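You operate a simulated robot arm through the tools that you are given. There is no shell and no other tool. Be economical: measure what you need, move in short steps, check, and stop when the job is done.

Carry out the task below with a simulated robot arm. There is one attempt and no reset: what you move stays moved.

TASK
Put the orange spacer ring and the white dust box on the steel tray.
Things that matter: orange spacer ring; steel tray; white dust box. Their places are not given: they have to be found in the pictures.

It is judged by the outcome, as a careful person would: the job done as asked, and still so three seconds after it is handed in. It fails if anything else is knocked over, pushed out of place, dropped, spilled or broken.

THE ROBOT
A 6-joint arm with a two-finger parallel gripper, fixed in place. Base frame: the origin is at the foot of the arm, x ahead of it, y to its left, z up; the work surface is at about z = 700. Lengths are in mm, angles in degrees, forces in N, time in s.
With the tool pointing down near the work surface it reaches from about 220 to 620 mm from the base axis. Its first joint turns from -66.0 to 66.0 degrees. Payload 2.7 kg.
Tool frame: the origin (TCP) lies between the finger pads and is the grasp point; the fingertips stand 23 mm ahead of it; z points along the fingers, y is the line along which they close. The gripper opens to 94 mm. The fingers are 38 mm wide and 10 mm thick; the gripper's body (54 by 96 mm) begins 39 mm behind the TCP.
Orientation is that of the tool frame in the base frame, as a unit quaternion [w, x, y, z]. With the fingers straight down and closing along the base's y, the tool's x points along the base's -x, its y along +y and its z along -z.

THE INTERFACE
- The arm moves only by the tool step_arm. Its argument "steps" is a list of rows, each a list of 7 numbers: the shift along the tool's x, y, z in mm, then the turn, a rotation vector about the tool's x, y, z in degrees, then the closure, from 0 (fully open) to 1 (shut). In form: [[x, y, z, wx, wy, wz, hand], ...]. A call has 1 to 20 rows; each row is the pose to reach, as a shift and turn from the pose commanded when the call began, along the tool's axes at that moment. A row lasts 0.2 s, in which the tool goes at most 50 mm and 8.6 degrees; a call with a longer step from one row to the next is refused whole, and so is a gripper value outside its range. A pose out of reach is approached as far as the arm can. The call stops where the force on the tool passes 40 N (or 10 N more than at its start, if that is more) or the arm is blocked; 0.2 s more then pass. The fingers move at their own pace (about 45 mm/s each) and stop on an object; they squeeze with about 43 N. The grip force told is the motor's: it shows also when the fingers shut on nothing. Time passes only in rows, and 0.2 s behind the last, so rows that repeat a pose let the fingers close. It gives the time, the measured TCP pose, the force on the tool (base axes), the opening and the grip force at its end, in the units of the frame above (readings bear some noise).
- Cameras (640 x 400 px; columns grow to the right, rows downward): "scene" is fixed at [67.3, -436.4, 1385.5]; the picture's right is [0.80, -0.60, 0.00], its down [-0.44, -0.59, -0.68] and it looks along [0.40, 0.54, -0.74] (base axes); focal length 346 px, centre (320, 200). "wrist" rides on the gripper at [-39, 0, -44] in the tool frame; the picture's right is [0.00, -1.00, 0.00], its down [0.97, 0.00, -0.24] and it looks along [0.24, 0.00, 0.97] (tool axes); focal length 218 px, centre (320, 200).
- snapshot(camera): a new picture of that camera. No time passes.
- pixel_to_xyz(camera, pixels): for up to 12 pixels [column, row] of the newest picture of that camera ("zoom" is the newest enlarged one), the place [x, y, z] in the base frame of the surface seen there, good to about 3 mm. No time passes.
- close_up(camera, box): a new picture of the part [left, top, right, bottom] of that camera's present view, enlarged. No time passes.
- sign_off(): hands the job in; it is judged then, once.

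Work in short steps. Measure before you move; look again where a grasp or a placing could have gone wrong, and mend it. You have 60 turns and 14 pictures in all, the two below and enlarged ones among them. Open the gripper and draw the arm clear of the work before you hand the job in, unless the task says otherwise; then end with one line.

The tools are called after "Request:" as name(argument=value, ...) on one line, values as JSON. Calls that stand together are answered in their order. step_arm: Moves the arm, as the interface text tells. Its arguments: {"type":"object","properties":{"steps":{"type":"array"}},"required":["steps"]} The other tools are called the same way: snapshot (camera) takes a picture; pixel_to_xyz (camera, pixels) gives the place of the surface under pixels of a picture; close_up (camera, box) takes an enlarged picture of a part of a camera's view; sign_off () hands the job in.

At the start:

```text
time_s: 0.0
tool_pos: [405.9, -137.4, 1000.1]
orientation: [0.0, 0.0, 1.0, 0.0]
ft_force: [0.1, 0.1, 0.5]
grip_width: 93.5
finger_force: 0.1
```

scene: 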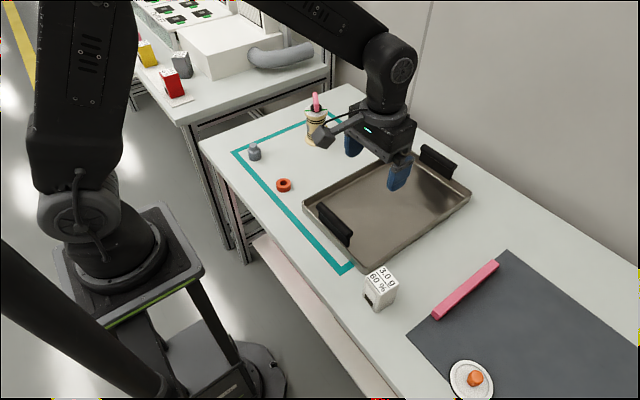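
wrist: 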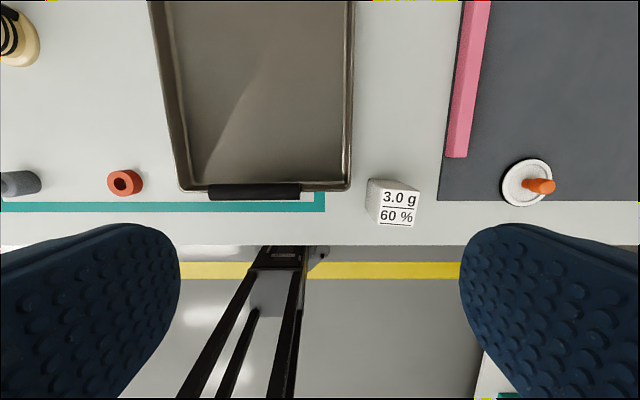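

The ring is at scene (284,185), the white box at (380,287) and the tray lies between them. I'll measure these with a few pixels and take a close-up.

Request:
pixel_to_xyz(camera="wrist", pixels=[[125, 170], [109, 184], [142, 184], [125, 183], [370, 182], [418, 192], [395, 186], [397, 215], [190, 180], [340, 180], [260, 120], [255, 190]])

Request:
close_up(camera="scene", box=[240, 130, 480, 320])

```text
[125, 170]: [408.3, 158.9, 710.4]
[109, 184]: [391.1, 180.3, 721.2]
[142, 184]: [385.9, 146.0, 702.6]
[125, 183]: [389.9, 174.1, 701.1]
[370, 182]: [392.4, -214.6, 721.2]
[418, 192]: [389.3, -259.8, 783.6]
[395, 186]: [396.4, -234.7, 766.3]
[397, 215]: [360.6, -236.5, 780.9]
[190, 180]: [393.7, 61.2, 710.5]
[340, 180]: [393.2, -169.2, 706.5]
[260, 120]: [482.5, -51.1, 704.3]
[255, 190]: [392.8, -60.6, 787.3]
```

```text
2.11 times, centred on (360, 225) of scene
```

zoom: 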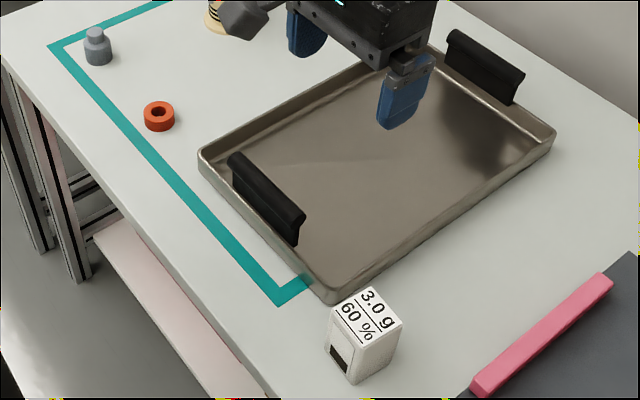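

I'll measure the box top and sides, the ring and the tray corners in the zoom.

Request:
pixel_to_xyz(camera="zoom", pixels=[[332, 316], [367, 291], [401, 318], [366, 342], [366, 315], [340, 340], [380, 350], [350, 382], [158, 104], [146, 112], [173, 112], [158, 124]])

Request:
pixel_to_xyz(camera="zoom", pixels=[[201, 155], [333, 293], [552, 135], [300, 150], [330, 240], [400, 200], [240, 160], [295, 215], [455, 40], [515, 80], [265, 185], [158, 111]])

```text
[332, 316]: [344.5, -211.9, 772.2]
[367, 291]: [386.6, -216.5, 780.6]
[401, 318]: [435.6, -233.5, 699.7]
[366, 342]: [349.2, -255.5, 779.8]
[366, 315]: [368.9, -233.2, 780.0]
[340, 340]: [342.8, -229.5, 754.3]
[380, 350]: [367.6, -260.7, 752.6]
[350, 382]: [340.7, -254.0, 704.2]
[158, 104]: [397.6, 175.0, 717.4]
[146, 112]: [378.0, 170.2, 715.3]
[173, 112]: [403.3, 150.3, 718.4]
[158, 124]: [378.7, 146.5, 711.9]
```

```text
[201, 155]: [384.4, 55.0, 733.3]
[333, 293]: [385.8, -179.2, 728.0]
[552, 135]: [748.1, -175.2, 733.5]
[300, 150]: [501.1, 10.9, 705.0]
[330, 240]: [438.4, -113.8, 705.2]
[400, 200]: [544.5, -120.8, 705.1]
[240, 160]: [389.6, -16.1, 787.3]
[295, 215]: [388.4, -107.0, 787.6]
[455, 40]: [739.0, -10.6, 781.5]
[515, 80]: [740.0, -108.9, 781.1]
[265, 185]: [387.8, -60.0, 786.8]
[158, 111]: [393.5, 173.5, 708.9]
```

The ring is centred near (390,161), about 34 mm across with its top at z≈718. The box is near (367,-236), about 45 mm wide with its top at z≈780. The tray floor is at z≈705, and the tray spans x 385..748, y -178..55. I'll move above the ring and look.

Request:
step_arm(steps=[[2, 37.3, 21, 0, 0, 0, 0], [4, 74.6, 42, 0, 0, 0, 0], [6, 112, 63, 0, 0, 0, 0], [8, 149, 84, 0, 0, 0, 0], [10, 186.5, 105, 0, 0, 0, 0], [12, 224, 126, 0, 0, 0, 0], [14, 261, 147, 0, 0, 0, 0], [16, 298.4, 170, 0, 0, 0, 0], [16, 298.4, 170, 0, 0, 0, 0]])

Request:
snapshot(camera="wrist")

```text
time_s: 2.0
tool_pos: [391.0, 162.2, 828.4]
orientation: [0.001, 0.001, 1.0, 0.0]
ft_force: [0.0, 0.0, -0.3]
grip_width: 94.3
finger_force: 0.1
```

```text
10 pictures are left
```

wrist: 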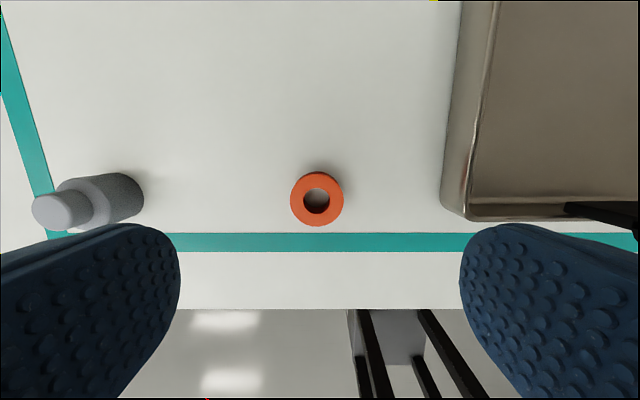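

The ring is centred at (317,199). I'll refine its position.

Request:
pixel_to_xyz(camera="wrist", pixels=[[296, 199], [337, 199], [317, 179], [317, 219], [316, 200], [140, 195], [45, 210]])

```text
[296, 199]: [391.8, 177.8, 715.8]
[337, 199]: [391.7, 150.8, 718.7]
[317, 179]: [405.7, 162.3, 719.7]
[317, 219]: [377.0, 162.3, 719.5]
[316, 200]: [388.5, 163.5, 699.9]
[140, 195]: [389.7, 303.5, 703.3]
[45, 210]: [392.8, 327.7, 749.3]
```

The ring's centre is (391,163), almost directly below the tool. I'll descend to TCP z≈727 and close.

Request:
step_arm(steps=[[0, 1, 35, 0, 0, 0, 0], [0, 1, 70, 0, 0, 0, 0], [0, 1, 90, 0, 0, 0, 0], [0, 1, 101, 0, 0, 0, 0], [0, 1, 101, 0, 0, 0, 0.5], [0, 1, 101, 0, 0, 0, 1], [0, 1, 101, 0, 0, 0, 1], [0, 1, 101, 0, 0, 0, 1], [0, 1, 101, 0, 0, 0, 1], [0, 1, 101, 0, 0, 0, 1]])

```text
time_s: 4.2
tool_pos: [390.9, 161.8, 728.9]
orientation: [0.0, 0.0, 1.0, 0.0]
ft_force: [0.3, -0.1, 0.1]
grip_width: 37.5
finger_force: 43.1
```

The ring is held at 37.5 mm. I'll lift it and carry it over the tray towards (490,-15).

Request:
step_arm(steps=[[0, 1, -40, 0, 0, 0, 1], [0, 1, -80, 0, 0, 0, 1], [0, 1, -110, 0, 0, 0, 1], [-20, -34, -110, 0, 0, 0, 1], [-40, -69, -110, 0, 0, 0, 1], [-60, -105, -110, 0, 0, 0, 1], [-80, -140, -110, 0, 0, 0, 1], [-100, -177, -110, 0, 0, 0, 1], [-100, -177, -75, 0, 0, 0, 1], [-100, -177, -40, 0, 0, 0, 1], [-100, -177, -20, 0, 0, 0, 1], [-100, -177, -20, 0, 0, 0, 1]])

```text
time_s: 6.8
tool_pos: [491.7, -16.6, 748.7]
orientation: [0.001, 0.0, 1.0, 0.0]
ft_force: [-0.1, 0.5, -0.5]
grip_width: 37.7
finger_force: 42.5
```

Still held. The tray floor is about 5 mm above the table, so I'll lower to z≈734.5 and open partway.

Request:
step_arm(steps=[[0, 0, 8, 0, 0, 0, 1], [0, 0, 12, 0, 0, 0, 1], [0, 0, 14.5, 0, 0, 0, 1], [0, 0, 14.5, 0, 0, 0, 0.35], [0, 0, 14.5, 0, 0, 0, 0.35], [0, 0, 14.5, 0, 0, 0, 0.35], [0, 0, -20, 0, 0, 0, 0.35], [0, 0, -60, 0, 0, 0, 0.35], [0, 0, -100, 0, 0, 0, 0.35], [0, 0, -100, 0, 0, 0, 0.35]])

Request:
snapshot(camera="wrist")

```text
time_s: 9.0
tool_pos: [491.4, -13.6, 846.8]
orientation: [0.0, -0.001, 1.0, 0.0]
ft_force: [0.4, -0.7, -0.5]
grip_width: 61.1
finger_force: 0.1
```

```text
9 pictures are left
```

wrist: 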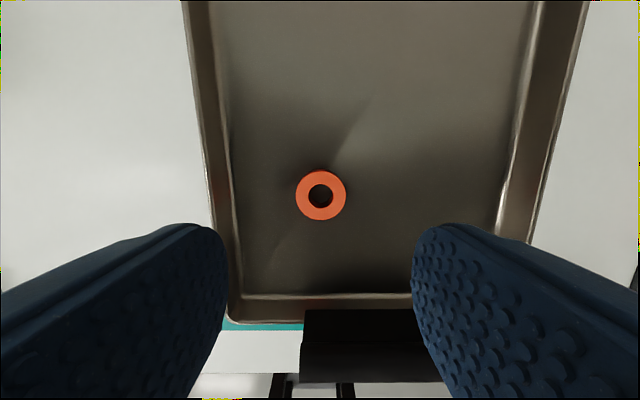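

The ring is flat on the tray. Next I'll move above the box, raising to about z=890.

Request:
step_arm(steps=[[0, 0, -40, 0, 0, 0, 0.35], [20, -37, -42, 0, 0, 0, 0.2], [41, -74, -42, 0, 0, 0, 0], [62, -110, -42, 0, 0, 0, 0], [82, -147, -42, 0, 0, 0, 0], [103, -184, -42, 0, 0, 0, 0], [123, -221, -42, 0, 0, 0, 0], [123, -221, -42, 0, 0, 0, 0]])

Request:
snapshot(camera="wrist")

```text
time_s: 10.8
tool_pos: [365.4, -234.9, 889.9]
orientation: [0.0, 0.0, 1.0, 0.0]
ft_force: [0.3, 1.1, -0.2]
grip_width: 94.0
finger_force: 0.0
```

```text
8 pictures are left
```

wrist: 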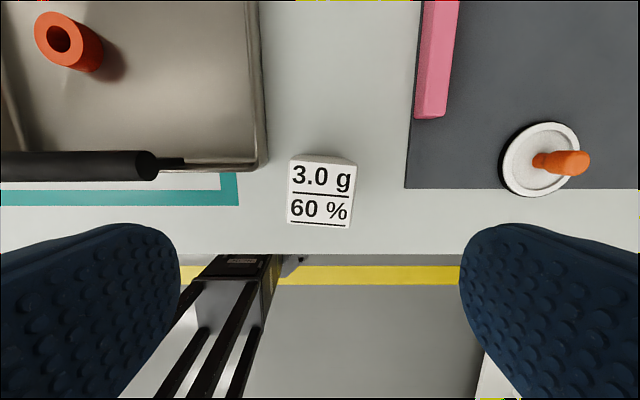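

I'll measure the box-top corners.

Request:
pixel_to_xyz(camera="wrist", pixels=[[291, 170], [353, 175], [349, 225], [289, 219], [320, 195], [300, 222], [340, 226], [353, 185], [350, 215], [291, 180], [289, 212], [263, 165]])

Request:
close_up(camera="wrist", box=[240, 140, 400, 240])

```text
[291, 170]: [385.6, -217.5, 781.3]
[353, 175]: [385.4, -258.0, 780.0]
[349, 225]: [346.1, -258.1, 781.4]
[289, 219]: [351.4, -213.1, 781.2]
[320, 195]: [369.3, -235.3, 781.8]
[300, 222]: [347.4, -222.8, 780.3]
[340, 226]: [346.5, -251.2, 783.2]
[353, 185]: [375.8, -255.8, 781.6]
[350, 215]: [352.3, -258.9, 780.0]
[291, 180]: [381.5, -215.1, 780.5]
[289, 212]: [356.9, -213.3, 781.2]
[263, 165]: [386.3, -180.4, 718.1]
```

```text
4.00 times, centred on (320, 190) of wrist
```

zoom: 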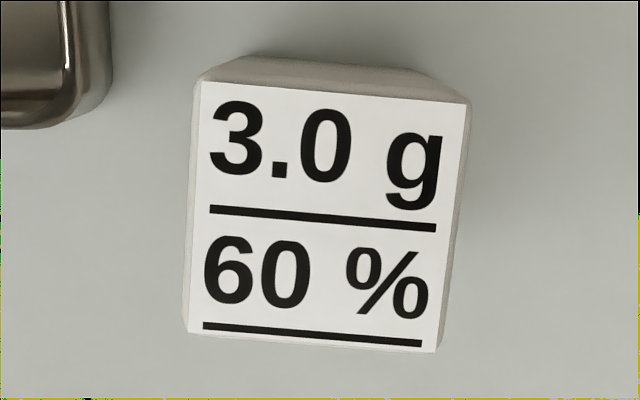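

The box top is centred at about (367.5,-236), is about 44 mm wide, and is turned about 5° clockwise seen from above. I'll turn the tool +5° and descend with about 70 mm opening to stay clear of the tray corner.

Request:
step_arm(steps=[[-1, 0, 20, 0, 0, 5, 0.25], [-1, 0, 40, 0, 0, 5, 0.25], [-1, 0, 60, 0, 0, 5, 0.25], [-1, 0, 85, 0, 0, 5, 0.25], [-1, 0, 105, 0, 0, 5, 0.25], [-1, 0, 120, 0, 0, 5, 0.25], [-1, 0, 130, 0, 0, 5, 0.25], [-1, 0, 136, 0, 0, 5, 0.25], [-1, 0, 136, 0, 0, 5, 0.25]])

Request:
snapshot(camera="wrist")

```text
time_s: 12.8
tool_pos: [369.2, -235.1, 753.0]
orientation: [0.0, 0.044, 0.999, -0.001]
ft_force: [-0.5, 0.1, -0.1]
grip_width: 70.7
finger_force: 0.1
```

```text
6 pictures are left
```

wrist: 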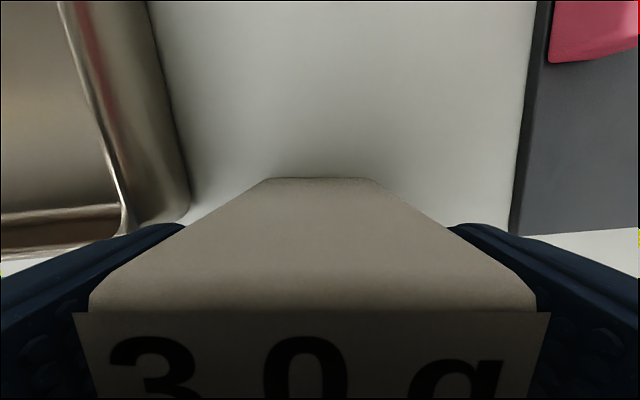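

The box sits square between the fingers. I'll close gently in stages.

Request:
step_arm(steps=[[0, 0, 0, 0, 0, 0, 0.4], [0, 0, 0, 0, 0, 0, 0.48], [0, 0, 0, 0, 0, 0, 0.52], [0, 0, 0, 0, 0, 0, 0.55], [0, 0, 0, 0, 0, 0, 0.58], [0, 0, 0, 0, 0, 0, 0.58]])

```text
time_s: 14.2
tool_pos: [368.8, -235.0, 754.5]
orientation: [-0.001, 0.043, 0.999, 0.0]
ft_force: [0.1, 1.5, -0.2]
grip_width: 49.6
finger_force: 43.0
```

Gripped at 49.6 mm with 43 N. I'll lift slowly and check.

Request:
step_arm(steps=[[0, 0, -3, 0, 0, 0, 0.6], [0, 0, -10, 0, 0, 0, 0.6], [0, 0, -20, 0, 0, 0, 0.6], [0, 0, -35, 0, 0, 0, 0.6], [0, 0, -50, 0, 0, 0, 0.6], [0, 0, -65, 0, 0, 0, 0.6], [0, 0, -80, 0, 0, 0, 0.6], [0, 0, -95, 0, 0, 0, 0.6], [0, 0, -110, 0, 0, 0, 0.6], [0, 0, -115, 0, 0, 0, 0.6], [0, 0, -115, 0, 0, 0, 0.6]])

Request:
snapshot(camera="scene")

```text
time_s: 16.6
tool_pos: [368.8, -234.9, 868.4]
orientation: [0.0, 0.044, 0.999, -0.001]
ft_force: [-0.2, -1.5, -1.6]
grip_width: 49.5
finger_force: 43.1
```

```text
5 pictures are left
```

scene: 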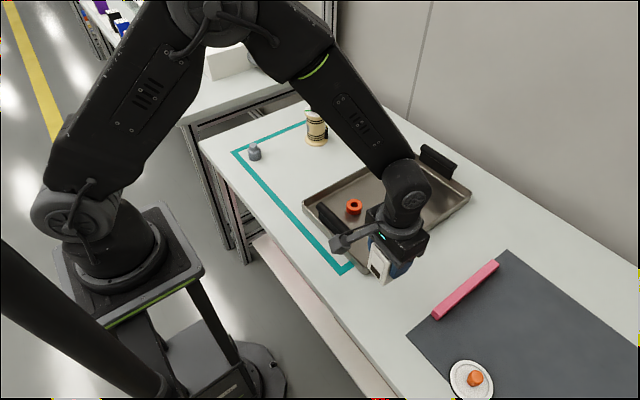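

The box is held upright, with its bottom at about z=814, clear of the handle. I'll carry it smoothly to (495,-110) and lower it partway.

Request:
step_arm(steps=[[-5, 6, 0, 0, 0, 0, 0.6], [-16, 19, 0, 0, 0, 0, 0.6], [-32, 37, 0, 0, 0, 0, 0.6], [-48, 56, 0, 0, 0, 0, 0.6], [-64, 75, 0, 0, 0, 0, 0.6], [-80, 94, 0, 0, 0, 0, 0.6], [-96, 113, 0, 0, 0, 0, 0.6], [-109, 128, 0, 0, 0, 0, 0.6], [-115.6, 135.5, 0, 0, 0, 0, 0.6], [-115.6, 135.5, 10, 0, 0, 0, 0.6], [-115.6, 135.5, 25, 0, 0, 0, 0.6], [-115.6, 135.5, 45, 0, 0, 0, 0.6], [-115.6, 135.5, 65, 0, 0, 0, 0.6], [-115.6, 135.5, 80, 0, 0, 0, 0.6], [-115.6, 135.5, 92, 0, 0, 0, 0.6], [-115.6, 135.5, 97, 0, 0, 0, 0.6], [-115.6, 135.5, 97, 0, 0, 0, 0.6]])

```text
time_s: 20.2
tool_pos: [495.9, -111.3, 770.9]
orientation: [0.0, 0.043, 0.999, -0.001]
ft_force: [0.0, -0.8, -1.9]
grip_width: 49.8
finger_force: 42.8
```

The box bottom should be at about z=717. I'll lower it slowly to the tray floor at 705.

Request:
step_arm(steps=[[0, 0, 3, 0, 0, 0, 0.6], [0, 0, 6, 0, 0, 0, 0.6], [0, 0, 8, 0, 0, 0, 0.6], [0, 0, 9.5, 0, 0, 0, 0.6], [0, 0, 10.5, 0, 0, 0, 0.6], [0, 0, 10.5, 0, 0, 0, 0.6]])

Request:
close_up(camera="scene", box=[320, 140, 480, 240])

```text
time_s: 21.6
tool_pos: [495.2, -111.3, 761.4]
orientation: [0.0, 0.044, 0.999, 0.0]
ft_force: [0.1, -0.8, -1.5]
grip_width: 49.5
finger_force: 42.9
```

```text
4.00 times, centred on (400, 190) of scene
```

zoom: 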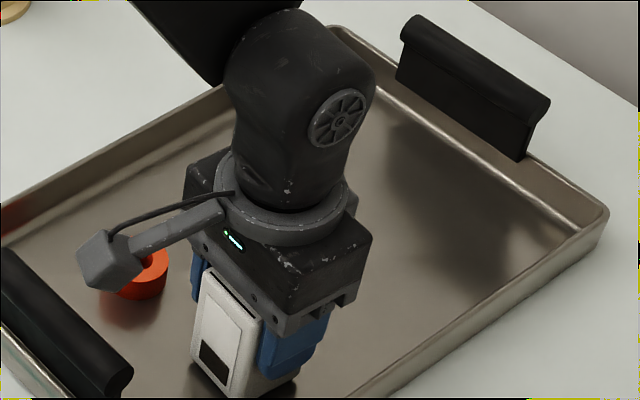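

No contact yet (Fz -1.5). I'll continue down in sub-millimetre steps.

Request:
step_arm(steps=[[0, 0, 0.7, 0, 0, 0, 0.6], [0, 0, 1.4, 0, 0, 0, 0.6], [0, 0, 1.4, 0, 0, 0, 0.6]])

```text
time_s: 22.4
tool_pos: [495.5, -110.6, 761.0]
orientation: [0.0, 0.043, 0.999, 0.001]
ft_force: [-0.6, 0.0, -1.2]
grip_width: 49.6
finger_force: 42.8
```

Request:
step_arm(steps=[[0, 0, 0.7, 0, 0, 0, 0.6], [0, 0, 1.4, 0, 0, 0, 0.6], [0, 0, 1.4, 0, 0, 0, 0.6]])

```text
time_s: 23.2
tool_pos: [495.0, -111.1, 759.7]
orientation: [0.0, 0.044, 0.999, 0.0]
ft_force: [-0.8, 0.1, 3.8]
grip_width: 49.8
finger_force: 42.6
```

Fz rose to +3.8, so the box is on the tray floor. I'll release to about 72 mm and retreat straight up.

Request:
step_arm(steps=[[0, 0, 0, 0, 0, 0, 0.45], [0, 0, 0, 0, 0, 0, 0.35], [0, 0, 0, 0, 0, 0, 0.25], [0, 0, 0, 0, 0, 0, 0.25], [0, 0, -10, 0, 0, 0, 0.25], [0, 0, -30, 0, 0, 0, 0.25], [0, 0, -60, 0, 0, 0, 0.25], [0, 0, -100, 0, 0, 0, 0.25], [0, 0, -140, 0, 0, 0, 0.25], [0, 0, -180, 0, 0, 0, 0.25], [40, -20, -200, 0, 0, 0, 0.25], [80, -40, -210, 0, 0, 0, 0.25], [120, -60, -210, 0, 0, 0, 0.25], [120, -60, -210, 0, 0, 0, 0]])

Request:
snapshot(camera="scene")

Request:
snapshot(camera="wrist")

```text
time_s: 26.2
tool_pos: [370.2, -158.2, 970.9]
orientation: [0.0, 0.044, 0.999, 0.0]
ft_force: [-0.6, 0.3, 0.1]
grip_width: 94.1
finger_force: 0.1
```

```text
3 pictures are left
```

scene: 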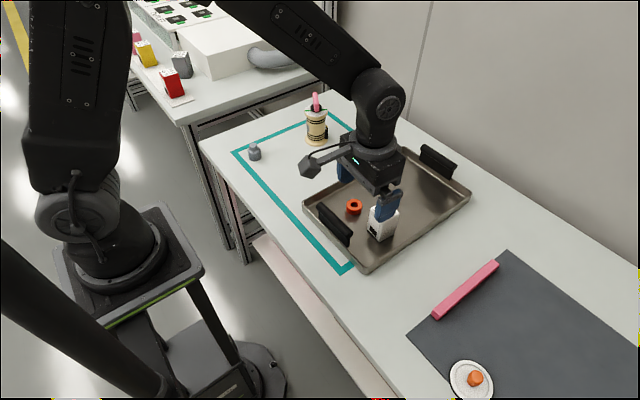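

```text
2 pictures are left
```

wrist: 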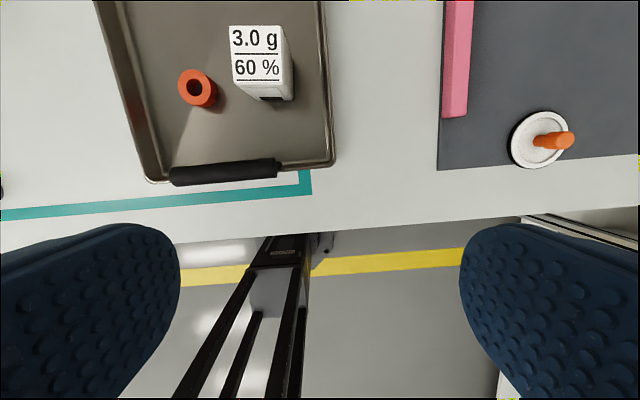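

The box stands upright and the ring lies flat, both on the tray. Nothing else has moved, and the arm is clear with the gripper open, so I'll hand it in.

Request:
sign_off()

```text
The job is handed in.
```

The orange spacer ring and the white dust box are both on the steel tray, the gripper is open and the arm is clear, and the job has been handed in.
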